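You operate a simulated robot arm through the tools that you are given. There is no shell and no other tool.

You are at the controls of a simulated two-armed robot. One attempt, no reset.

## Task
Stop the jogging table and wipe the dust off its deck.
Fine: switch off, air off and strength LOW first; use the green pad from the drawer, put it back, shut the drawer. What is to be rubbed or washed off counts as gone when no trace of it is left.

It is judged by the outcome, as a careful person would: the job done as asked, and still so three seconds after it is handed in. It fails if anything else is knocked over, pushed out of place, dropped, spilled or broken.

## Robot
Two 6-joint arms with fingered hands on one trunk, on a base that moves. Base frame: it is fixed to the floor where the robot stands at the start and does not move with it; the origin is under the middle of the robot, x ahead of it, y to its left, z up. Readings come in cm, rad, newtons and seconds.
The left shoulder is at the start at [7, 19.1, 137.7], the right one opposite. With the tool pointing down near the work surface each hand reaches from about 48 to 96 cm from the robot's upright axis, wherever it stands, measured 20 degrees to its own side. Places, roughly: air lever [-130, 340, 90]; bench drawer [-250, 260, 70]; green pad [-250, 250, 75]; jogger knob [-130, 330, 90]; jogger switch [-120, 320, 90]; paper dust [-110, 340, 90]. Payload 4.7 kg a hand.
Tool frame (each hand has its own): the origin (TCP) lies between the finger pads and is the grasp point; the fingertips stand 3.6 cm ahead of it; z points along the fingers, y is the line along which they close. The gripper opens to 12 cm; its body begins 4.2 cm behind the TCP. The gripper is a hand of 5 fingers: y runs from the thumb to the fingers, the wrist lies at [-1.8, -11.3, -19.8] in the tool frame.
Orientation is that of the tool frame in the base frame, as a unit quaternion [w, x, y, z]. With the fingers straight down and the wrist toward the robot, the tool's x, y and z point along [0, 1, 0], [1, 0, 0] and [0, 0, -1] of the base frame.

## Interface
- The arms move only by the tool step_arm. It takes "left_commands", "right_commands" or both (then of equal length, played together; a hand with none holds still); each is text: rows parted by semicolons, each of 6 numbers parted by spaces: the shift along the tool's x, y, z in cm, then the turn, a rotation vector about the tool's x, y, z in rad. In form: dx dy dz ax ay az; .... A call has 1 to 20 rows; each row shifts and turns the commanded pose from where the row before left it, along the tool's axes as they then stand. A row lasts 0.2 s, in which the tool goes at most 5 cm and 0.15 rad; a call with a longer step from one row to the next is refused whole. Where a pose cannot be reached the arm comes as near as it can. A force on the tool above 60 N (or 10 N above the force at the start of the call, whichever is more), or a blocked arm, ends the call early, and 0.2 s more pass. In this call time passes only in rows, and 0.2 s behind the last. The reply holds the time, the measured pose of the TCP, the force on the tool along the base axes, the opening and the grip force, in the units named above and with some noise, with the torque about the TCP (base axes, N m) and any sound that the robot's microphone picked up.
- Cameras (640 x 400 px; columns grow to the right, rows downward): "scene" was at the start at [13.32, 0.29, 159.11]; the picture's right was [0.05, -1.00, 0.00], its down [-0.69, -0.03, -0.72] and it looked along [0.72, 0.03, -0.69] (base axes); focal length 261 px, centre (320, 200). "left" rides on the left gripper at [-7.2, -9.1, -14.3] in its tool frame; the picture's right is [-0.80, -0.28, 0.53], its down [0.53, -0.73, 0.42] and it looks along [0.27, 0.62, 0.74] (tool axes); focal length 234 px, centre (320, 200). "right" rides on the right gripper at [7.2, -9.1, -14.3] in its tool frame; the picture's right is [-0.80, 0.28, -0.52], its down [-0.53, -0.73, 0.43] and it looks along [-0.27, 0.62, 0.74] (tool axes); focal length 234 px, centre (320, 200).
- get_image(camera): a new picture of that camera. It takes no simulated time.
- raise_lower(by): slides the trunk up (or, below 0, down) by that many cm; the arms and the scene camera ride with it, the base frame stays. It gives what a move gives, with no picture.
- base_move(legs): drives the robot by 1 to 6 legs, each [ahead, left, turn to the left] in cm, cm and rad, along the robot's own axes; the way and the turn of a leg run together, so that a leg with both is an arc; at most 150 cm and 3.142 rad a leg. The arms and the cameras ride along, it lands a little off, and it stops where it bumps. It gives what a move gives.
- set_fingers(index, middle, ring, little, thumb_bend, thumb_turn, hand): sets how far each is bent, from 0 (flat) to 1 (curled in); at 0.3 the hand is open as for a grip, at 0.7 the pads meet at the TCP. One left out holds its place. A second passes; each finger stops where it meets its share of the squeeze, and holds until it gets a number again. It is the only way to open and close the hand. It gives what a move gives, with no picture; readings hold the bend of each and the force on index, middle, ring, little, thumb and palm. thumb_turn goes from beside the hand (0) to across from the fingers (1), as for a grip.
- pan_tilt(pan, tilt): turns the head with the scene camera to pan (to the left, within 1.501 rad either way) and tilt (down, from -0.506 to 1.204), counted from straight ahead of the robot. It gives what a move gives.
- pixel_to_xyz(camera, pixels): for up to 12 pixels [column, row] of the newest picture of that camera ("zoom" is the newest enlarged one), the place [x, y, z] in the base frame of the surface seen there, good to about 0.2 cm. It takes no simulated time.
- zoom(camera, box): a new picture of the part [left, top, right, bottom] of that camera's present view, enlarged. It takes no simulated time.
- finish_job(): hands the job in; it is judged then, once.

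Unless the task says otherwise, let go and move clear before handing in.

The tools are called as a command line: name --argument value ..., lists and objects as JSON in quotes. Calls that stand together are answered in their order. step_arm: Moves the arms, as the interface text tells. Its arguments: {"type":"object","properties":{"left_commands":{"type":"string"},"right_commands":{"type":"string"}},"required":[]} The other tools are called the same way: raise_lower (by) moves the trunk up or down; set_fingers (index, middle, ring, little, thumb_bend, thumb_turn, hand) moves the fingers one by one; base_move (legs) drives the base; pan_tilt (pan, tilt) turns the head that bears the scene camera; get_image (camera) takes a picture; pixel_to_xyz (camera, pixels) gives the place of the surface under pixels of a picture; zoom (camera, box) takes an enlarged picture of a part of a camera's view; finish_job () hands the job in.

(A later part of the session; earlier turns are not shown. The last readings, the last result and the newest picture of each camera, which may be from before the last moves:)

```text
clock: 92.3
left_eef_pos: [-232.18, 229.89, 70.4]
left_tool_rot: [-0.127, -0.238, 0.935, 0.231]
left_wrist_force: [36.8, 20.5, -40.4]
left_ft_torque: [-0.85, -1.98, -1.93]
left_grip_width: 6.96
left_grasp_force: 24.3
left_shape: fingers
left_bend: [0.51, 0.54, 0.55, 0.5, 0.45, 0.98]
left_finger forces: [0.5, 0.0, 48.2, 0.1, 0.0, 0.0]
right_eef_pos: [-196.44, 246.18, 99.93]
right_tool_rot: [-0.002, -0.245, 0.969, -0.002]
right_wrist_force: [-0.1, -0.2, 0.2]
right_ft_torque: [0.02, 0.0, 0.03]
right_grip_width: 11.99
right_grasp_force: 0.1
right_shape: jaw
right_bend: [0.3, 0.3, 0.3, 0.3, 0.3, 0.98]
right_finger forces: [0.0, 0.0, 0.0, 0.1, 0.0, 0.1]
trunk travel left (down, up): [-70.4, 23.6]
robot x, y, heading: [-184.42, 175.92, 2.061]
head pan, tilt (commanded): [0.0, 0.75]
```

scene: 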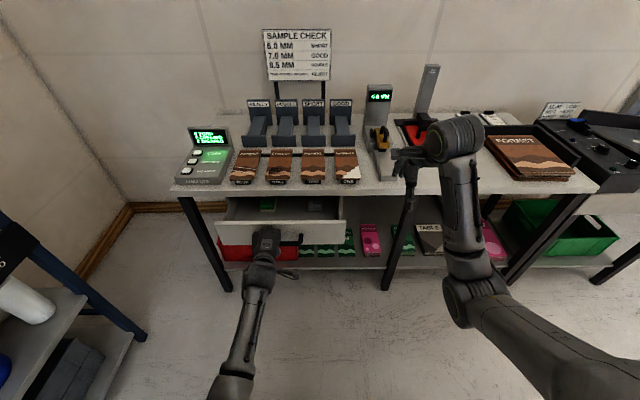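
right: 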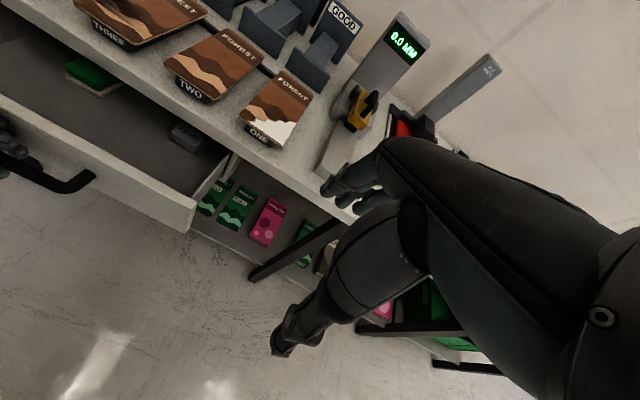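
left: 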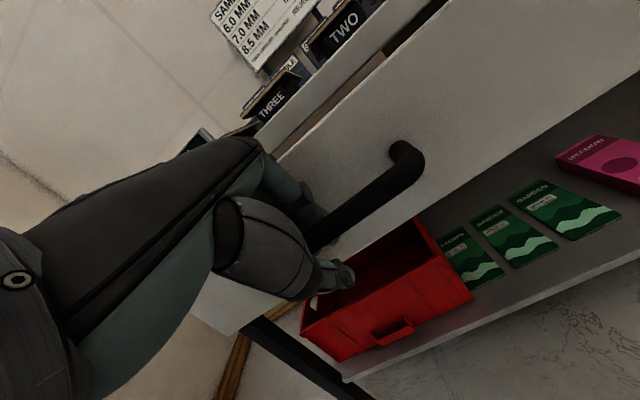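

The ring finger is caught under the left post and the arm is not obeying the rightward moves. I'll look down at my left arm and elbow to see whether it's blocked.

pan_tilt --pan 0.35 --tilt 1.15

get_image --camera "scene"

```text
clock: 93.1
left_eef_pos: [-232.64, 229.54, 71.44]
left_tool_rot: [-0.131, -0.239, 0.932, 0.24]
left_wrist_force: [-1.2, -0.3, 1.9]
left_ft_torque: [0.09, 0.13, 0.03]
left_grip_width: 7.04
left_grasp_force: 1.3
left_shape: fingers
left_bend: [0.5, 0.5, 0.49, 0.5, 0.45, 0.98]
left_finger forces: [0.2, 0.0, 2.4, 0.0, 0.0, 0.0]
right_eef_pos: [-196.56, 245.58, 100.46]
right_tool_rot: [-0.001, -0.246, 0.969, 0.002]
right_wrist_force: [-1.1, -0.9, -0.1]
right_ft_torque: [-0.01, -0.01, 0.02]
right_grip_width: 11.99
right_grasp_force: 0.0
right_shape: jaw
right_bend: [0.3, 0.3, 0.3, 0.3, 0.3, 0.98]
right_finger forces: [0.0, 0.0, 0.0, 0.1, 0.0, 0.0]
trunk travel left (down, up): [-70.4, 23.6]
robot x, y, heading: [-184.55, 175.63, 2.068]
head pan, tilt (commanded): [0.351, 1.15]
```

```text
taken
```

scene: 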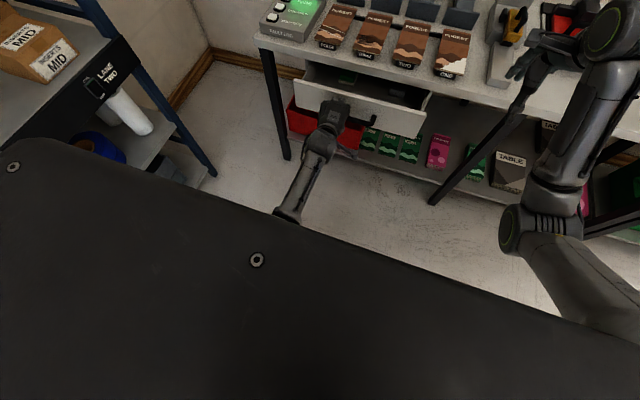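

The load has released (2 N now), and the hand sits just above the bar. I'll lift slowly clear of the handle.

step_arm --left_commands "0.13 0.51 -0.85 0 0 0; 0.13 0.51 -0.85 0 0 0; 0.13 0.51 -0.85 0 0 0; 0.26 1.02 -1.7 0 0 0; 0.26 1.02 -1.7 0 0 0; 0.26 1.02 -1.7 0 0 0; 0.26 1.02 -1.7 0 0 0"

pan_tilt --pan 0.1 --tilt 0.8

get_image --camera "scene"

get_image --camera "right"

```text
clock: 94.9
left_eef_pos: [-233.97, 228.0, 80.79]
left_tool_rot: [-0.143, -0.241, 0.933, 0.227]
left_wrist_force: [0.0, 0.8, 0.2]
left_ft_torque: [-0.01, -0.03, 0.0]
left_grip_width: 7.03
left_grasp_force: 0.1
left_shape: fingers
left_bend: [0.5, 0.5, 0.5, 0.5, 0.45, 0.98]
left_finger forces: [0.0, 0.0, 0.1, 0.0, 0.1, 0.1]
right_eef_pos: [-196.62, 245.72, 100.33]
right_tool_rot: [-0.002, -0.246, 0.969, 0.0]
right_wrist_force: [-0.3, 0.1, -0.1]
right_ft_torque: [0.0, 0.01, 0.0]
right_grip_width: 11.98
right_grasp_force: 0.2
right_shape: jaw
right_bend: [0.3, 0.3, 0.3, 0.3, 0.3, 0.98]
right_finger forces: [0.0, 0.0, 0.0, 0.1, 0.0, 0.1]
trunk travel left (down, up): [-70.4, 23.6]
robot x, y, heading: [-184.69, 175.81, 2.065]
head pan, tilt (commanded): [0.351, 1.15]
stopped in row 7 (left hand): the arm was blocked; the commanded pose is now the measured one
```

```text
clock: 95.8
left_eef_pos: [-233.92, 228.02, 80.9]
left_tool_rot: [-0.143, -0.241, 0.933, 0.226]
left_wrist_force: [-0.3, 1.2, 0.1]
left_ft_torque: [0.03, -0.03, -0.02]
left_grip_width: 7.04
left_grasp_force: 0.0
left_shape: fingers
left_bend: [0.5, 0.5, 0.5, 0.5, 0.45, 0.98]
left_finger forces: [0.0, 0.0, 0.0, 0.0, 0.1, 0.1]
right_eef_pos: [-196.51, 245.72, 100.45]
right_tool_rot: [-0.002, -0.246, 0.969, 0.001]
right_wrist_force: [0.6, -0.8, -0.1]
right_ft_torque: [-0.01, 0.01, 0.03]
right_grip_width: 11.99
right_grasp_force: 0.1
right_shape: jaw
right_bend: [0.3, 0.3, 0.3, 0.3, 0.3, 0.98]
right_finger forces: [0.0, 0.1, 0.0, 0.0, 0.0, 0.0]
trunk travel left (down, up): [-70.4, 23.6]
robot x, y, heading: [-184.27, 175.6, 2.064]
head pan, tilt (commanded): [0.099, 0.799]
```

```text
taken
```

scene: 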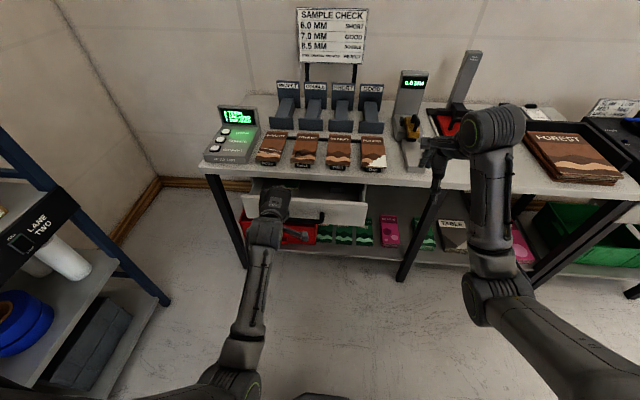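

```text
taken
```

right: 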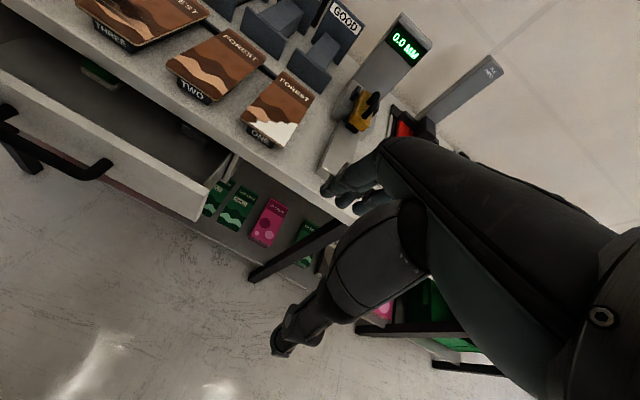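

The readings say the arm was blocked though no force is on the hand. I'll measure where my left forearm and elbow are.

pixel_to_xyz --camera "scene" --pixels '[[225, 385], [245, 330], [262, 270], [265, 230], [80, 395], [150, 395], [315, 397], [30, 392], [160, 300], [240, 355]]'

pan_tilt --pan 1.0 --tilt 1.1

get_image --camera "scene"

```text
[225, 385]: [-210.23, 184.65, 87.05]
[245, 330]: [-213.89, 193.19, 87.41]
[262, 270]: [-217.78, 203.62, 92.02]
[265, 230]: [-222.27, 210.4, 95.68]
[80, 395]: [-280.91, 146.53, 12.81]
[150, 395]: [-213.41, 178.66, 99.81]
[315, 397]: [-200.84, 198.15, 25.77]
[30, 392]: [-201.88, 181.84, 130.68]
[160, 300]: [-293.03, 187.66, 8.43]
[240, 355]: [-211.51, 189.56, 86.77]
```

```text
clock: 97.0
left_eef_pos: [-233.88, 228.1, 80.92]
left_tool_rot: [-0.142, -0.241, 0.933, 0.226]
left_wrist_force: [-0.7, 0.2, 0.3]
left_ft_torque: [-0.03, -0.01, 0.01]
left_grip_width: 7.03
left_grasp_force: 0.0
left_shape: fingers
left_bend: [0.5, 0.5, 0.5, 0.5, 0.45, 0.98]
left_finger forces: [0.0, 0.0, 0.1, 0.0, 0.1, 0.0]
right_eef_pos: [-196.59, 245.84, 100.49]
right_tool_rot: [-0.002, -0.246, 0.969, 0.001]
right_wrist_force: [-0.3, -0.4, -0.2]
right_ft_torque: [0.0, 0.02, 0.0]
right_grip_width: 11.97
right_grasp_force: 0.0
right_shape: jaw
right_bend: [0.3, 0.3, 0.3, 0.3, 0.3, 0.98]
right_finger forces: [0.1, 0.0, 0.0, 0.0, 0.0, 0.0]
trunk travel left (down, up): [-70.4, 23.6]
robot x, y, heading: [-184.28, 176.02, 2.063]
head pan, tilt (commanded): [1.0, 1.1]
```

```text
taken
```

scene: 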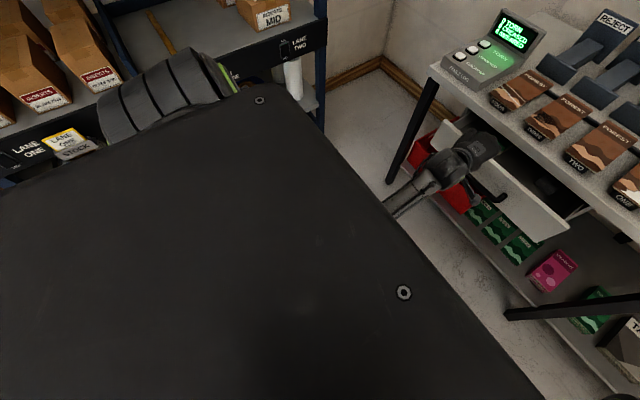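

My left upper arm hangs close beside the torso, so the tilted low pose folds the arm too much; that is what blocked it. I'll raise the trunk back 15 cm, straighten the hand to point down, and pull the drawer further from inside its front panel instead.

raise_lower --by 15

pan_tilt --pan 0.1 --tilt 0.8

step_arm --left_commands "0 0 0 0.13 0 0; 0 0 0 0.13 0 0; 0 0 0 0.13 0 0; 0 0 0 0.1 0 0"

get_image --camera "scene"

get_image --camera "right"

get_image --camera "left"

```text
clock: 98.7
left_eef_pos: [-233.94, 228.17, 95.92]
left_tool_rot: [-0.143, -0.241, 0.933, 0.226]
left_wrist_force: [0.0, -0.3, -0.8]
left_ft_torque: [0.01, 0.01, 0.02]
left_grip_width: 7.05
left_grasp_force: 0.1
left_shape: fingers
left_bend: [0.5, 0.5, 0.5, 0.5, 0.45, 0.98]
left_finger forces: [0.0, 0.0, 0.0, 0.1, 0.0, 0.0]
right_eef_pos: [-196.51, 245.78, 115.32]
right_tool_rot: [-0.002, -0.246, 0.969, 0.001]
right_wrist_force: [-0.6, -1.2, 0.2]
right_ft_torque: [-0.01, 0.0, -0.03]
right_grip_width: 11.98
right_grasp_force: 0.0
right_shape: jaw
right_bend: [0.3, 0.3, 0.3, 0.3, 0.3, 0.98]
right_finger forces: [0.0, 0.0, 0.1, 0.0, 0.0, 0.0]
trunk travel left (down, up): [-85.4, 8.6]
robot x, y, heading: [-184.57, 176.04, 2.072]
head pan, tilt (commanded): [1.0, 1.1]
```

```text
clock: 99.9
left_eef_pos: [-233.81, 228.03, 95.84]
left_tool_rot: [-0.143, -0.241, 0.933, 0.227]
left_wrist_force: [-1.4, -0.1, 0.5]
left_ft_torque: [0.01, -0.02, 0.03]
left_grip_width: 7.02
left_grasp_force: 0.1
left_shape: fingers
left_bend: [0.5, 0.5, 0.5, 0.5, 0.45, 0.98]
left_finger forces: [0.1, 0.0, 0.1, 0.0, 0.0, 0.1]
right_eef_pos: [-196.53, 245.81, 115.3]
right_tool_rot: [-0.002, -0.247, 0.969, 0.001]
right_wrist_force: [0.3, -1.1, -0.5]
right_ft_torque: [-0.01, 0.01, 0.01]
right_grip_width: 11.96
right_grasp_force: 0.1
right_shape: jaw
right_bend: [0.3, 0.3, 0.3, 0.3, 0.3, 0.98]
right_finger forces: [0.0, 0.0, 0.0, 0.1, 0.0, 0.0]
trunk travel left (down, up): [-85.4, 8.6]
robot x, y, heading: [-184.23, 176.38, 2.07]
head pan, tilt (commanded): [0.099, 0.799]
```

```text
clock: 100.9
left_eef_pos: [-233.81, 228.3, 95.77]
left_tool_rot: [-0.078, -0.269, 0.96, -0.007]
left_wrist_force: [-0.3, -0.7, -0.8]
left_ft_torque: [-0.04, 0.02, -0.04]
left_grip_width: 7.03
left_grasp_force: 0.1
left_shape: fingers
left_bend: [0.5, 0.5, 0.5, 0.5, 0.45, 0.98]
left_finger forces: [0.1, 0.0, 0.0, 0.0, 0.1, 0.0]
right_eef_pos: [-196.43, 245.92, 115.31]
right_tool_rot: [-0.002, -0.247, 0.969, 0.0]
right_wrist_force: [-0.1, 0.2, 0.2]
right_ft_torque: [0.0, 0.02, 0.01]
right_grip_width: 11.94
right_grasp_force: 0.1
right_shape: jaw
right_bend: [0.3, 0.3, 0.3, 0.3, 0.3, 0.98]
right_finger forces: [0.0, 0.0, 0.1, 0.0, 0.1, 0.1]
trunk travel left (down, up): [-85.4, 8.6]
robot x, y, heading: [-184.28, 175.77, 2.061]
head pan, tilt (commanded): [0.099, 0.799]
```

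```text
taken
```

scene: 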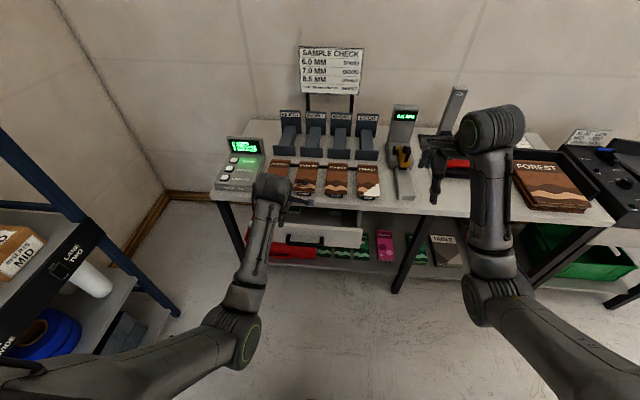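

```text
taken
```

right: 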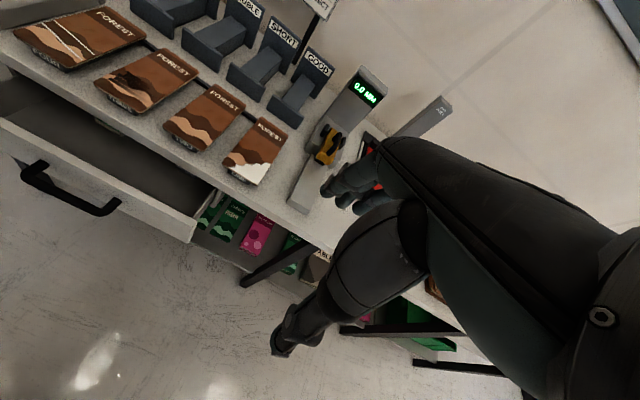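

```text
taken
```

left: 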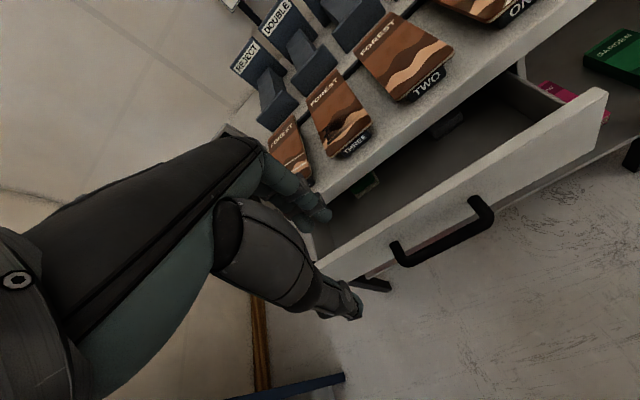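

The handle is free and the drawer stays open. I'll level the left hand and measure the drawer's front panel, its inside, and the pad.

step_arm --left_commands "0 0 0 0.015 -0.078 0; 0 0 0 0.014 -0.078 0"

zoom --camera "left" --box '[300, 60, 620, 300]'

zoom --camera "right" --box '[0, 60, 240, 260]'

pixel_to_xyz --camera "zoom" --pixels '[[300, 310], [290, 318], [310, 300], [200, 250], [195, 262], [210, 240], [100, 195], [400, 365], [480, 400], [150, 170], [300, 220], [60, 150]]'

```text
clock: 101.5
left_eef_pos: [-233.74, 228.11, 95.83]
left_tool_rot: [0.0, -0.268, 0.963, 0.0]
left_wrist_force: [-0.2, -0.1, -0.3]
left_ft_torque: [0.0, 0.01, -0.01]
left_grip_width: 7.02
left_grasp_force: 0.1
left_shape: fingers
left_bend: [0.5, 0.5, 0.5, 0.5, 0.45, 0.98]
left_finger forces: [0.1, 0.0, 0.0, 0.0, 0.1, 0.1]
right_eef_pos: [-196.71, 245.73, 115.4]
right_tool_rot: [-0.001, -0.246, 0.969, 0.002]
right_wrist_force: [-0.1, -0.2, 0.1]
right_ft_torque: [0.05, -0.02, -0.01]
right_grip_width: 12.0
right_grasp_force: 0.1
right_shape: jaw
right_bend: [0.3, 0.3, 0.3, 0.3, 0.3, 0.98]
right_finger forces: [0.0, 0.0, 0.0, 0.0, 0.1, 0.1]
trunk travel left (down, up): [-85.4, 8.6]
robot x, y, heading: [-184.24, 175.8, 2.061]
head pan, tilt (commanded): [0.099, 0.799]
```

```text
1.67 times, centred on (460, 180) of left
```

zoom: 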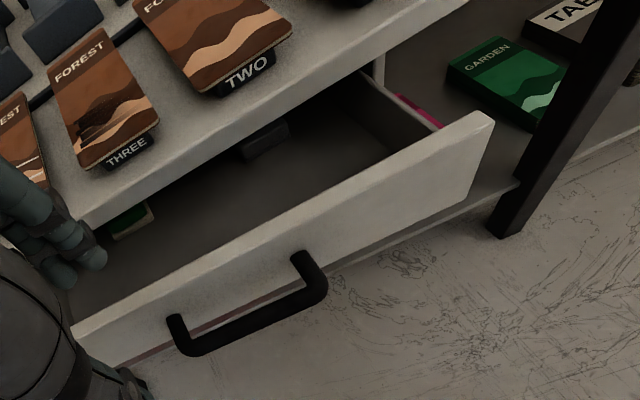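

```text
2.00 times, centred on (120, 160) of right
```

zoom: 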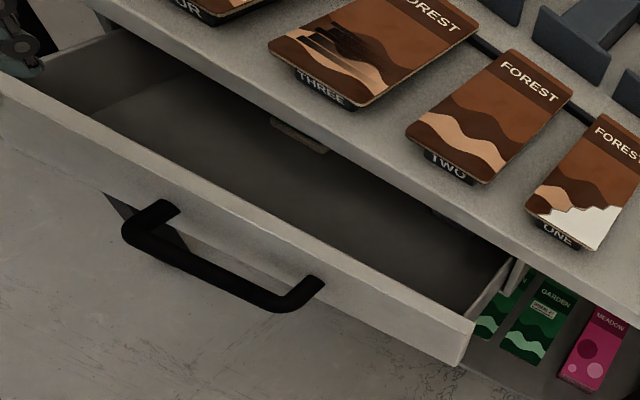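

```text
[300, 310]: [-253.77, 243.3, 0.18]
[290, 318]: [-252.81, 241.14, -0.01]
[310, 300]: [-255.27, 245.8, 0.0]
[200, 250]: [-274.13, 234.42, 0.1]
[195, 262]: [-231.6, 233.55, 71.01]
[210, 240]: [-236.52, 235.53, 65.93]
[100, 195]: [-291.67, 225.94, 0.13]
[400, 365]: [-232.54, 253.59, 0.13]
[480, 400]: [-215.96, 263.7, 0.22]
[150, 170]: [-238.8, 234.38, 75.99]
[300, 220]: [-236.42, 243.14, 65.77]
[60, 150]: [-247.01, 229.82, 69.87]
```

pixel_to_xyz --camera "zoom" --pixels '[[250, 205], [250, 210], [250, 215], [250, 220], [250, 225], [250, 230], [250, 236], [300, 125], [310, 140], [320, 148], [275, 122], [440, 215]]'

```text
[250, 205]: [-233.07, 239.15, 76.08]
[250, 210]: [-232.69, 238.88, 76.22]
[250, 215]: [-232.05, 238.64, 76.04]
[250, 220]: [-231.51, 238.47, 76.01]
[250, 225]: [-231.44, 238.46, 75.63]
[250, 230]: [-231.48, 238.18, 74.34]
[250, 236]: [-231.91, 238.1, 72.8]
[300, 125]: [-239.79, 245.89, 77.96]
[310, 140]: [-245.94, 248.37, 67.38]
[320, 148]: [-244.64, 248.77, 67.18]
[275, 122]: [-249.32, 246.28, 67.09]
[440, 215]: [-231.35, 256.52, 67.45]
```

The panel is 1.6 cm thick with its top at z=76 (depth 323.1–324.8), the drawer now open 11 cm and the pad's front edge at depth 338.8. I'll bring the left hand, pointing down, over the panel left of the handle so the fingers go inside and the thumb outside.

step_arm --left_commands "2.6 4.5 0 0 0 0; 2.7 4.6 0 0 0 0; 0 0 3 0 0 0; 0 0 3 0 0 0; 0 0 3 0 0 0"

get_image --camera "left"

zoom --camera "right" --box '[0, 20, 200, 220]'

zoom --camera "scene" --box '[200, 120, 400, 290]'

```text
refused: row 1 steps farther than a row can; nothing moved
```

```text
taken
```

left: 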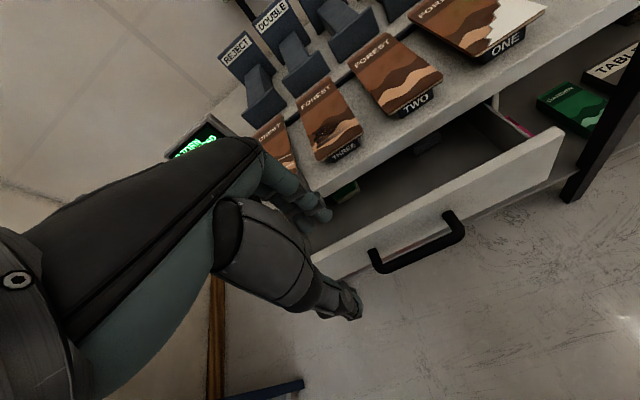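

```text
2.00 times, centred on (100, 120) of right
```

zoom: 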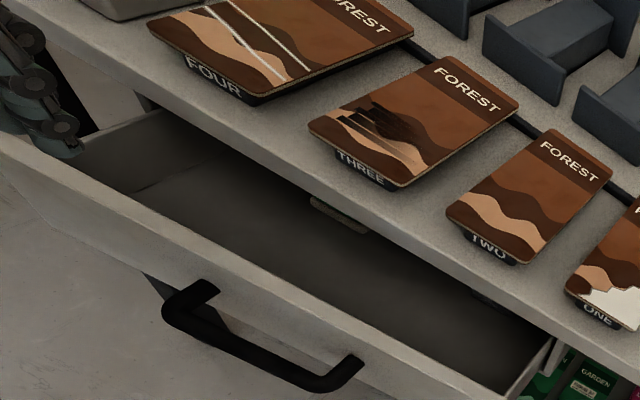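

```text
2.35 times, centred on (300, 205) of scene
```

zoom: 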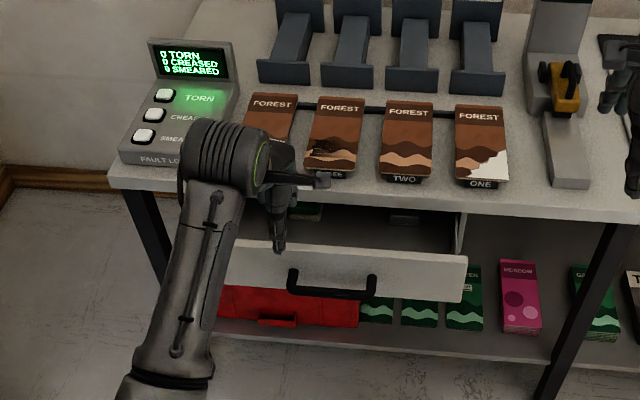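

The command was refused for a step over 5 cm; I'll split it into smaller rows.

step_arm --left_commands "1.8 3.0 0 0 0 0; 1.8 3.0 0 0 0 0; 1.7 3.1 0 0 0 0; 0 0 3 0 0 0; 0 0 3 0 0 0; 0 0 3 0 0 0"

get_image --camera "left"

zoom --camera "right" --box '[0, 20, 200, 220]'

zoom --camera "left" --box '[220, 130, 480, 330]'

```text
clock: 102.9
left_eef_pos: [-243.11, 233.16, 86.81]
left_tool_rot: [0.0, -0.269, 0.963, 0.002]
left_wrist_force: [0.0, -0.4, -0.2]
left_ft_torque: [-0.03, 0.01, 0.02]
left_grip_width: 7.04
left_grasp_force: 0.0
left_shape: fingers
left_bend: [0.5, 0.5, 0.5, 0.5, 0.45, 0.98]
left_finger forces: [0.1, 0.0, 0.1, 0.1, 0.0, 0.1]
right_eef_pos: [-196.66, 245.78, 115.29]
right_tool_rot: [0.0, -0.246, 0.969, 0.001]
right_wrist_force: [0.6, 0.5, -0.8]
right_ft_torque: [0.01, 0.01, 0.01]
right_grip_width: 11.96
right_grasp_force: 0.0
right_shape: jaw
right_bend: [0.3, 0.3, 0.3, 0.3, 0.3, 0.98]
right_finger forces: [0.0, 0.0, 0.1, 0.0, 0.1, 0.0]
trunk travel left (down, up): [-85.4, 8.6]
robot x, y, heading: [-184.55, 175.71, 2.075]
head pan, tilt (commanded): [0.099, 0.799]
```

```text
taken
```

left: 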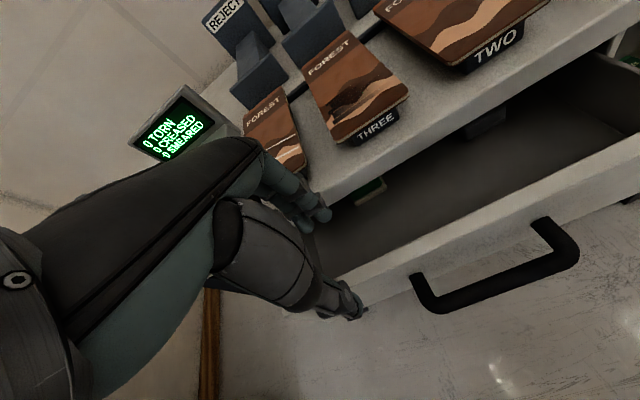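

```text
2.00 times, centred on (100, 120) of right
```

zoom: 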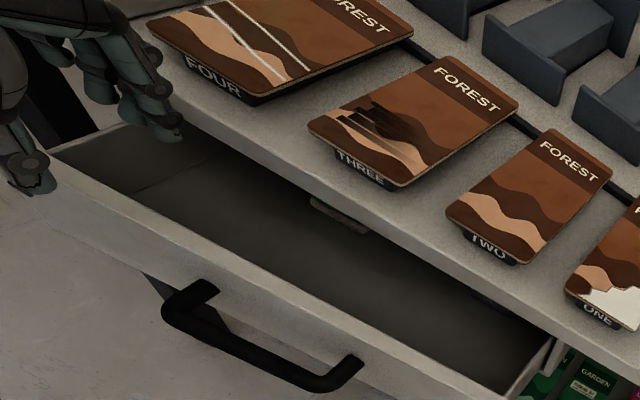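

```text
2.00 times, centred on (350, 230) of left
```

zoom: 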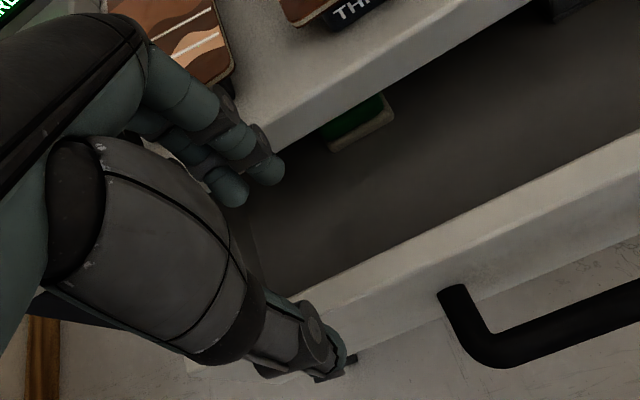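

zoom --camera "right" --box '[0, 20, 120, 140]'

pixel_to_xyz --camera "zoom" --pixels '[[270, 195], [280, 180], [255, 180], [265, 140], [170, 155], [160, 130], [110, 90], [50, 290], [60, 270], [20, 250], [40, 310], [150, 300]]'

```text
3.33 times, centred on (60, 80) of right
```

zoom: 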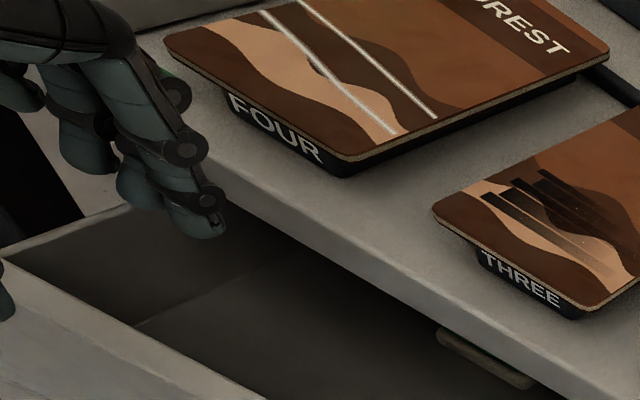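

```text
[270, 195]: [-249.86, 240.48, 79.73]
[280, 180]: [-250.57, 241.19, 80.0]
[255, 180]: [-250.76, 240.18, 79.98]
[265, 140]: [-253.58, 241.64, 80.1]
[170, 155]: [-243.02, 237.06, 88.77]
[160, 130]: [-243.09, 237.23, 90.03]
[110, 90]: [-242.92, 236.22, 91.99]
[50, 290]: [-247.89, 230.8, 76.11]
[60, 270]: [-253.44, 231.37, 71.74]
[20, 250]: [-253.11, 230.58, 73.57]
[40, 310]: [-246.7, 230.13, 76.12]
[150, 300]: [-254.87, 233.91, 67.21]
```

The fingers (depth ~328) will go inside the drawer and the thumb (~320) outside the panel. I'll lower 11 cm in small steps.

step_arm --left_commands "0 0 2 0 0 0; 0 0 2 0 0 0; 0 0 2 0 0 0; 0 0 1.5 0 0 0; 0 0 1.5 0 0 0; 0 0 1 0 0 0; 0 0 1 0 0 0"

zoom --camera "left" --box '[220, 130, 480, 330]'

zoom --camera "scene" --box '[200, 150, 380, 290]'

```text
clock: 104.5
left_eef_pos: [-243.03, 233.36, 75.91]
left_tool_rot: [0.0, -0.269, 0.963, 0.001]
left_wrist_force: [0.3, -0.3, -0.3]
left_ft_torque: [-0.02, -0.04, 0.03]
left_grip_width: 7.03
left_grasp_force: 0.1
left_shape: fingers
left_bend: [0.5, 0.5, 0.5, 0.5, 0.45, 0.98]
left_finger forces: [0.1, 0.1, 0.0, 0.1, 0.0, 0.0]
right_eef_pos: [-196.59, 245.78, 115.39]
right_tool_rot: [-0.003, -0.246, 0.969, 0.001]
right_wrist_force: [-0.3, 0.7, 0.2]
right_ft_torque: [0.0, -0.02, 0.0]
right_grip_width: 11.94
right_grasp_force: 0.1
right_shape: jaw
right_bend: [0.3, 0.3, 0.3, 0.3, 0.3, 0.98]
right_finger forces: [0.1, 0.1, 0.1, 0.0, 0.1, 0.0]
trunk travel left (down, up): [-85.4, 8.6]
robot x, y, heading: [-184.48, 176.11, 2.065]
head pan, tilt (commanded): [0.099, 0.799]
```

```text
2.00 times, centred on (350, 230) of left
```

zoom: 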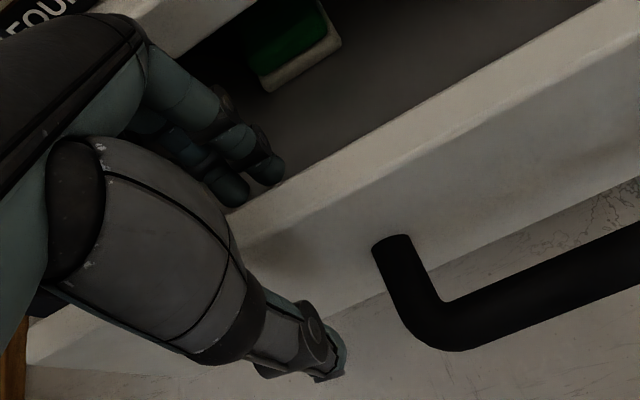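

```text
2.86 times, centred on (290, 220) of scene
```

zoom: 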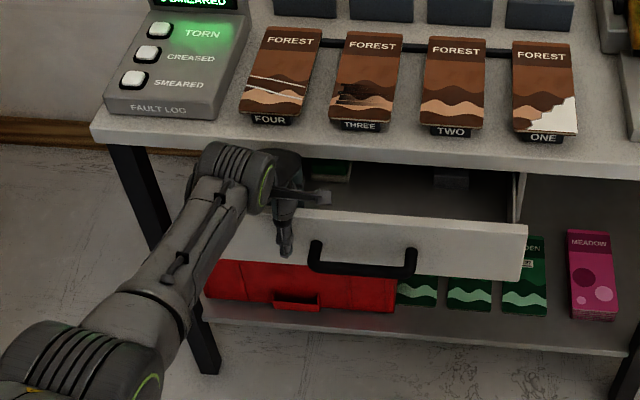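

Fingers are inside and thumb outside the panel with no contact. I'll pull back about 12 cm and check.

step_arm --left_commands "0 -1.2 0 0 0 0; 0 -1.2 0 0 0 0; 0 -1.2 0 0 0 0; 0 -1.2 0 0 0 0; 0 -1.2 0 0 0 0; 0 -1.2 0 0 0 0; 0 -1.2 0 0 0 0; 0 -1.2 0 0 0 0; 0 -1.2 0 0 0 0; 0 -1.2 0 0 0 0"

zoom --camera "scene" --box '[200, 150, 380, 290]'

```text
clock: 106.7
left_eef_pos: [-236.92, 222.92, 75.79]
left_tool_rot: [0.0, -0.269, 0.963, 0.001]
left_wrist_force: [0.1, 0.0, -0.6]
left_ft_torque: [0.0, -0.02, 0.04]
left_grip_width: 7.07
left_grasp_force: 0.0
left_shape: fingers
left_bend: [0.5, 0.5, 0.5, 0.5, 0.45, 0.98]
left_finger forces: [0.0, 0.1, 0.1, 0.1, 0.1, 0.1]
right_eef_pos: [-196.52, 245.75, 115.45]
right_tool_rot: [-0.002, -0.246, 0.969, 0.001]
right_wrist_force: [-1.2, -0.5, -0.2]
right_ft_torque: [0.0, 0.02, -0.01]
right_grip_width: 11.94
right_grasp_force: 0.0
right_shape: jaw
right_bend: [0.3, 0.3, 0.3, 0.3, 0.3, 0.98]
right_finger forces: [0.1, 0.0, 0.0, 0.1, 0.0, 0.1]
trunk travel left (down, up): [-85.4, 8.6]
robot x, y, heading: [-184.44, 175.8, 2.065]
head pan, tilt (commanded): [0.099, 0.799]
```

```text
2.86 times, centred on (290, 220) of scene
```

zoom: 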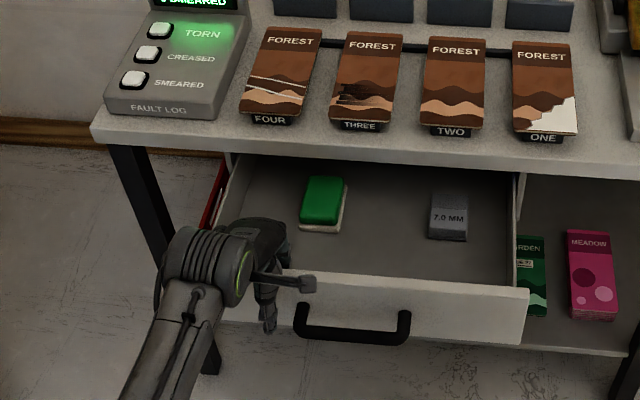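

The drawer slid out smoothly; the green pad is at zoom (323,200), clear of the tabletop. I'll measure the pad and the drawer.

pixel_to_xyz --camera "zoom" --pixels '[[309, 179], [343, 180], [302, 218], [338, 222], [323, 200], [300, 228], [336, 230], [346, 190], [380, 240], [400, 285], [340, 165], [447, 215]]'

zoom --camera "scene" --box '[260, 190, 340, 240]'

get_image --camera "right"

```text
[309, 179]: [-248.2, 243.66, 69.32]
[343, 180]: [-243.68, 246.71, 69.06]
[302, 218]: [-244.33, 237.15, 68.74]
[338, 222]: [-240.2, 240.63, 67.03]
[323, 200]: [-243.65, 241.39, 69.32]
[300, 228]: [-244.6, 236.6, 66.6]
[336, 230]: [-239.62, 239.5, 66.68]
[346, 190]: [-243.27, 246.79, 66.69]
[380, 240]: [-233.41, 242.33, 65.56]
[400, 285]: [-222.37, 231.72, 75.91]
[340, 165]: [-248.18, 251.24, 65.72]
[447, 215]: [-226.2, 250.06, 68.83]
```

```text
8.00 times, centred on (300, 215) of scene
```

zoom: 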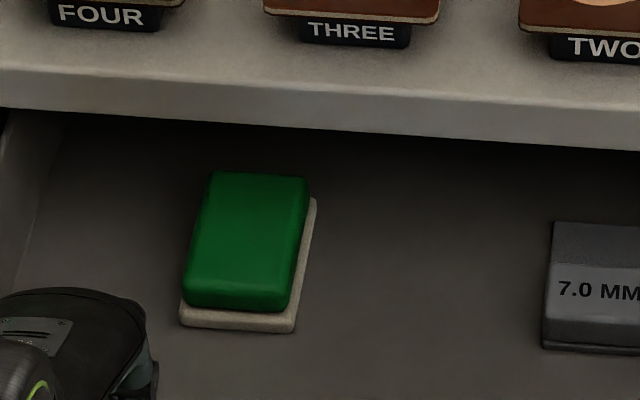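

```text
taken
```

right: 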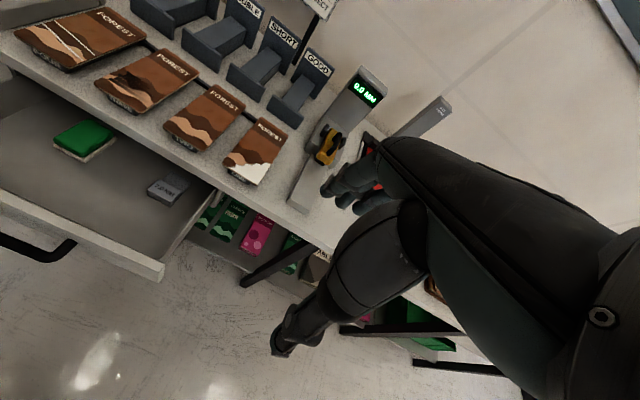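

The pad is about 6 × 8 cm with felt underneath and a green grip on top (z 65.7–69.3), its far end still 3 cm under the tabletop. I'll pull the drawer out another 7 cm gently.

step_arm --left_commands "0 -1 0 0 0 0; 0 -1 0 0 0 0; 0 -1 0 0 0 0; 0 -1 0 0 0 0; 0 -1 0 0 0 0; 0 -1 0 0 0 0; 0 -1 0 0 0 0"

zoom --camera "scene" --box '[200, 150, 380, 290]'

pixel_to_xyz --camera "zoom" --pixels '[[400, 305], [420, 305], [460, 305], [330, 230], [300, 240]]'

```text
clock: 108.3
left_eef_pos: [-233.03, 216.9, 75.93]
left_tool_rot: [0.0, -0.268, 0.963, 0.001]
left_wrist_force: [0.2, -0.2, 0.8]
left_ft_torque: [0.0, -0.01, 0.0]
left_grip_width: 7.08
left_grasp_force: 0.0
left_shape: fingers
left_bend: [0.5, 0.5, 0.5, 0.5, 0.45, 0.98]
left_finger forces: [0.0, 0.0, 0.1, 0.1, 0.0, 0.1]
right_eef_pos: [-196.54, 245.74, 115.32]
right_tool_rot: [-0.002, -0.246, 0.969, 0.001]
right_wrist_force: [0.5, -0.2, 0.9]
right_ft_torque: [-0.02, -0.02, -0.02]
right_grip_width: 11.93
right_grasp_force: 0.0
right_shape: jaw
right_bend: [0.3, 0.3, 0.3, 0.3, 0.3, 0.98]
right_finger forces: [0.0, 0.0, 0.0, 0.0, 0.1, 0.0]
trunk travel left (down, up): [-85.4, 8.6]
robot x, y, heading: [-183.98, 176.01, 2.071]
head pan, tilt (commanded): [0.099, 0.799]
```

```text
2.86 times, centred on (290, 220) of scene
```

zoom: 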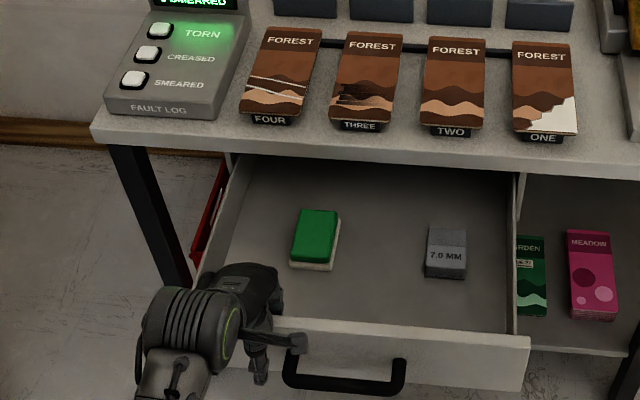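

```text
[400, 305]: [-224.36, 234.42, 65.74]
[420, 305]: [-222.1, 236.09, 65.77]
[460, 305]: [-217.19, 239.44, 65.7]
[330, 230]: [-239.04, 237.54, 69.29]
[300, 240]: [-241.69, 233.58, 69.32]
```

The drawer is now far enough out and the pad is fully clear. I'll lift the hand out of the drawer and measure the pad's corners precisely.

step_arm --left_commands "0 0 -3 0 0 0; 0 0 -3 0 0 0; 0 0 -3 0 0 0; 0 0 -3 0 0 0; 0 0 -3 0 0 0; 0 0 -3 0 0 0"

zoom --camera "scene" --box '[260, 200, 340, 260]'

pixel_to_xyz --camera "zoom" --pixels '[[170, 30], [255, 35], [130, 120], [235, 130], [190, 75], [125, 130], [215, 145], [265, 50], [240, 132], [128, 122], [175, 25], [260, 40]]'

```text
clock: 109.7
left_eef_pos: [-232.97, 216.73, 94.14]
left_tool_rot: [0.001, -0.268, 0.964, 0.001]
left_wrist_force: [-0.5, 0.6, -0.9]
left_ft_torque: [-0.01, -0.03, 0.0]
left_grip_width: 7.06
left_grasp_force: 0.1
left_shape: fingers
left_bend: [0.5, 0.5, 0.5, 0.5, 0.45, 0.98]
left_finger forces: [0.1, 0.0, 0.0, 0.0, 0.0, 0.0]
right_eef_pos: [-196.54, 245.82, 115.36]
right_tool_rot: [-0.003, -0.246, 0.969, 0.002]
right_wrist_force: [0.2, 0.3, 0.1]
right_ft_torque: [0.03, 0.03, -0.02]
right_grip_width: 11.96
right_grasp_force: 0.0
right_shape: jaw
right_bend: [0.3, 0.3, 0.3, 0.3, 0.3, 0.98]
right_finger forces: [0.0, 0.0, 0.0, 0.1, 0.1, 0.0]
trunk travel left (down, up): [-85.4, 8.6]
robot x, y, heading: [-184.63, 175.93, 2.064]
head pan, tilt (commanded): [0.099, 0.799]
```

```text
6.67 times, centred on (300, 230) of scene
```

zoom: 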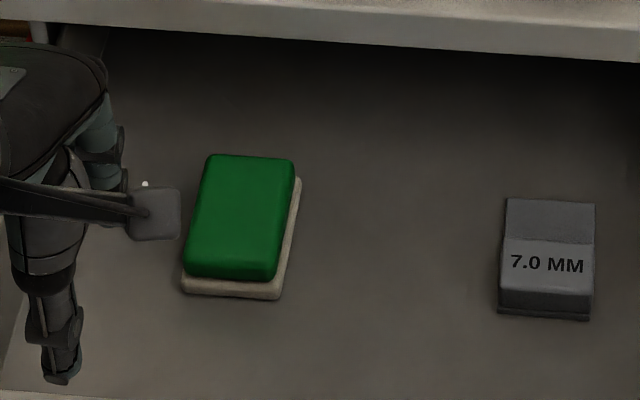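

```text
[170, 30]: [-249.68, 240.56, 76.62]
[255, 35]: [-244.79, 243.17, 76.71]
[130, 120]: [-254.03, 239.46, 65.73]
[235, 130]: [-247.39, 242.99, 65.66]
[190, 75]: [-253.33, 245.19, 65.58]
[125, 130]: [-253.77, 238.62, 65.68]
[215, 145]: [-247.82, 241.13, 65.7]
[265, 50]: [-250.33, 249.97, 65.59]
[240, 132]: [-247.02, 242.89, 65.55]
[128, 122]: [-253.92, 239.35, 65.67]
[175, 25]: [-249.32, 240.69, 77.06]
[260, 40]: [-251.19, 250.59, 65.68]
```

Now I'll measure the pad's actual corners in this zoom: green top (212,160), (290,165), (193,270), (268,275), felt corners (183,290), (278,297), (300,182).

pixel_to_xyz --camera "zoom" --pixels '[[214, 160], [288, 164], [195, 262], [265, 266], [240, 210], [185, 290], [277, 296], [298, 184], [230, 285], [292, 230], [500, 310], [505, 200]]'

```text
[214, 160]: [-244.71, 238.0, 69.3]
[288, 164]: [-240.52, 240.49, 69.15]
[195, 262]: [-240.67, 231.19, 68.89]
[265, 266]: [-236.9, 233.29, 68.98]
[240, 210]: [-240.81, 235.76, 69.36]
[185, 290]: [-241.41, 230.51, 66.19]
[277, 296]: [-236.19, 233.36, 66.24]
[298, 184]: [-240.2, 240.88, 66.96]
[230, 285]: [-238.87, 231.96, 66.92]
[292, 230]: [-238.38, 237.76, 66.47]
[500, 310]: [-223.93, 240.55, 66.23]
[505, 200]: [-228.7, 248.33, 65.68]
```

The pad's centre is (-240.75,235.72), 8 cm long along the hand's closing axis. I'll curl ring and little fingers away, open index, middle and thumb to about 9.5 cm, and move above the pad.

set_fingers --hand "left" --index 0.39 --middle 0.39 --ring 1 --little 1 --thumb_bend 0.37

step_arm --left_commands "-0.69 4.1 0 0 0 0; -0.69 4.1 0 0 0 0; -0.69 4.1 0 0 0 0; -0.69 4.1 0 0 0 0; -0.69 4.1 0 0 0 0; 0 0 4 0 0 0; 0 0 4 0 0 0; 0 0 4 0 0 0"

get_image --camera "left"

zoom --camera "right" --box '[0, 60, 200, 220]'

zoom --camera "scene" --box '[220, 150, 360, 270]'

```text
clock: 110.7
left_eef_pos: [-232.9, 216.78, 94.11]
left_tool_rot: [0.0, -0.27, 0.963, 0.0]
left_wrist_force: [-0.4, 0.4, -0.8]
left_ft_torque: [-0.02, 0.0, -0.02]
left_grip_width: 9.83
left_grasp_force: 0.1
left_shape: fingers
left_bend: [0.39, 0.39, 1.0, 1.0, 0.37, 0.98]
left_finger forces: [0.0, 0.1, 0.0, 0.0, 0.1, 0.0]
right_eef_pos: [-196.48, 245.87, 115.41]
right_tool_rot: [-0.002, -0.246, 0.969, 0.002]
right_wrist_force: [-0.2, 0.6, -0.2]
right_ft_torque: [0.03, -0.03, 0.01]
right_grip_width: 11.97
right_grasp_force: 0.1
right_shape: jaw
right_bend: [0.3, 0.3, 0.3, 0.3, 0.3, 0.98]
right_finger forces: [0.0, 0.0, 0.0, 0.1, 0.0, 0.0]
trunk travel left (down, up): [-85.4, 8.6]
robot x, y, heading: [-184.21, 176.01, 2.071]
head pan, tilt (commanded): [0.099, 0.799]
```

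```text
clock: 112.5
left_eef_pos: [-240.67, 236.11, 81.97]
left_tool_rot: [-0.001, -0.269, 0.963, 0.001]
left_wrist_force: [-0.9, 0.1, -0.8]
left_ft_torque: [-0.01, -0.02, -0.01]
left_grip_width: 9.9
left_grasp_force: 0.0
left_shape: fingers
left_bend: [0.39, 0.39, 1.0, 1.0, 0.37, 0.98]
left_finger forces: [0.0, 0.1, 0.0, 0.1, 0.0, 0.1]
right_eef_pos: [-196.58, 245.87, 115.34]
right_tool_rot: [-0.001, -0.246, 0.969, 0.001]
right_wrist_force: [-0.4, 0.5, -0.3]
right_ft_torque: [-0.02, 0.04, 0.01]
right_grip_width: 11.95
right_grasp_force: 0.1
right_shape: jaw
right_bend: [0.3, 0.3, 0.3, 0.3, 0.3, 0.98]
right_finger forces: [0.0, 0.0, 0.0, 0.1, 0.1, 0.0]
trunk travel left (down, up): [-85.4, 8.6]
robot x, y, heading: [-184.82, 176.13, 2.068]
head pan, tilt (commanded): [0.099, 0.799]
```

```text
taken
```

left: 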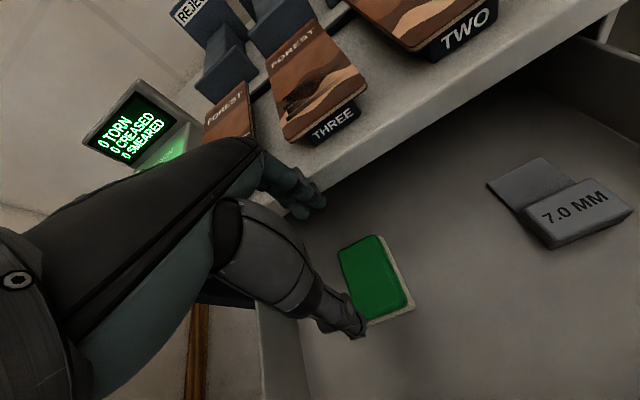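

```text
2.50 times, centred on (100, 140) of right
```

zoom: 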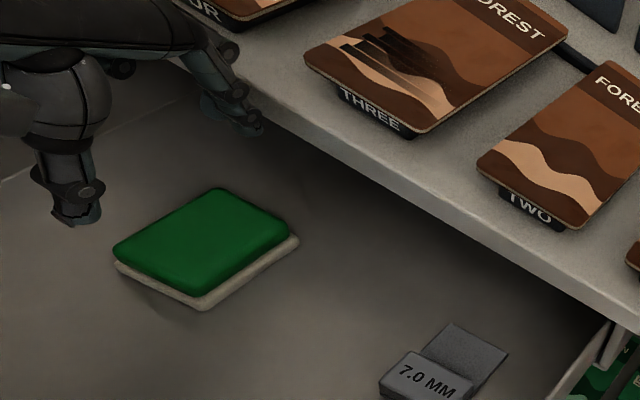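

```text
3.33 times, centred on (290, 210) of scene
```

zoom: 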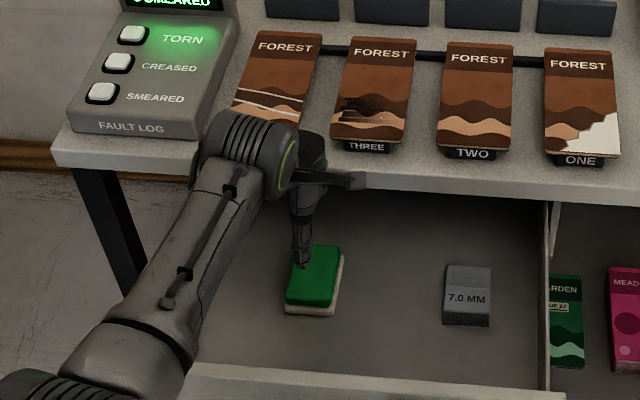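

zoom --camera "right" --box '[0, 60, 140, 180]'

pixel_to_xyz --camera "zoom" --pixels '[[360, 180], [345, 170], [375, 172], [330, 155], [335, 130], [115, 310], [105, 300], [125, 285], [100, 270], [290, 290], [150, 370], [380, 320]]'

```text
3.33 times, centred on (70, 120) of right
```

zoom: 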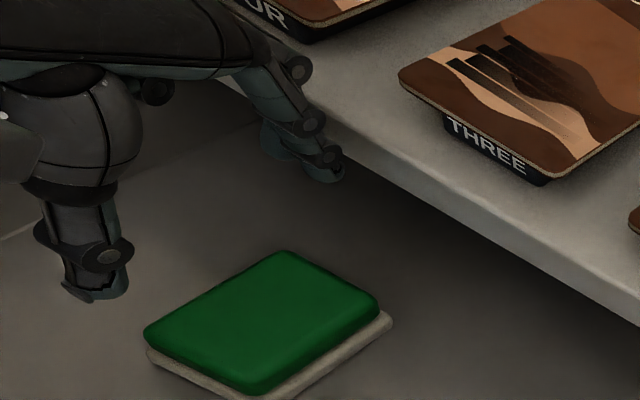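

```text
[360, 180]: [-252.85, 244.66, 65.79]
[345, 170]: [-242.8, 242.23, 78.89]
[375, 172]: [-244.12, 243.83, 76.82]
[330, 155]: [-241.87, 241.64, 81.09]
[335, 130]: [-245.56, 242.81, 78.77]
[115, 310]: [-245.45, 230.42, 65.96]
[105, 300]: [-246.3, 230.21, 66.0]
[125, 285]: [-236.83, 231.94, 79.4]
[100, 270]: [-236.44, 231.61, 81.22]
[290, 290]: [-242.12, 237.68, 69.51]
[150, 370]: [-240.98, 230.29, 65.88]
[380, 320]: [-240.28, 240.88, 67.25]
```

Thumb and index stand about 0.6 and 1.2 cm outside the pad's ends. I'll shift back 0.3, lower 11.6 cm, and then close index, middle and thumb on the pad.

step_arm --left_commands "0 -0.3 0 0 0 0; 0 0 2.5 0 0 0; 0 0 2.5 0 0 0; 0 0 2 0 0 0; 0 0 2 0 0 0; 0 0 1.5 0 0 0; 0 0 1.1 0 0 0"

zoom --camera "right" --box '[0, 60, 140, 180]'

zoom --camera "left" --box '[220, 150, 460, 350]'

```text
clock: 114.1
left_eef_pos: [-240.38, 234.98, 71.1]
left_tool_rot: [0.001, -0.269, 0.963, 0.001]
left_wrist_force: [0.6, -0.7, 0.5]
left_ft_torque: [0.01, -0.02, -0.05]
left_grip_width: 9.89
left_grasp_force: 0.1
left_shape: fingers
left_bend: [0.39, 0.39, 1.0, 1.0, 0.37, 0.98]
left_finger forces: [0.0, 0.0, 0.1, 0.0, 0.0, 0.0]
left hand out of reach, approached as far as the arm can: row 6, 7
right_eef_pos: [-196.53, 245.65, 115.34]
right_tool_rot: [-0.001, -0.246, 0.969, 0.001]
right_wrist_force: [0.6, -0.4, -0.4]
right_ft_torque: [0.01, 0.0, 0.0]
right_grip_width: 11.95
right_grasp_force: 0.0
right_shape: jaw
right_bend: [0.3, 0.3, 0.3, 0.3, 0.3, 0.98]
right_finger forces: [0.0, 0.1, 0.0, 0.0, 0.0, 0.1]
trunk travel left (down, up): [-85.4, 8.6]
robot x, y, heading: [-184.15, 175.77, 2.066]
head pan, tilt (commanded): [0.099, 0.799]
```

```text
3.33 times, centred on (70, 120) of right
```

zoom: 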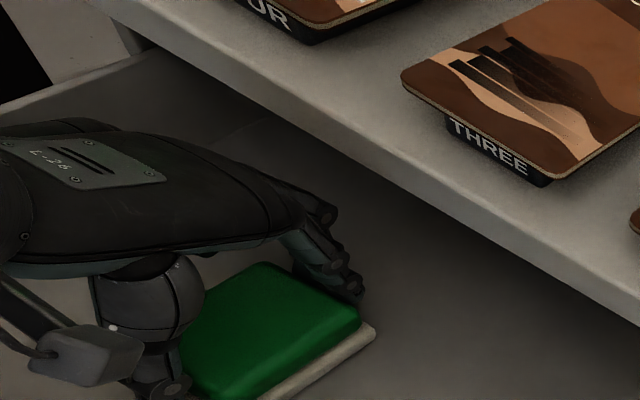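

```text
2.00 times, centred on (340, 250) of left
```

zoom: 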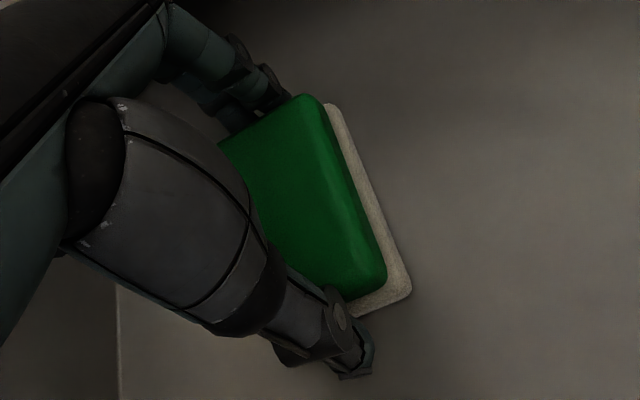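

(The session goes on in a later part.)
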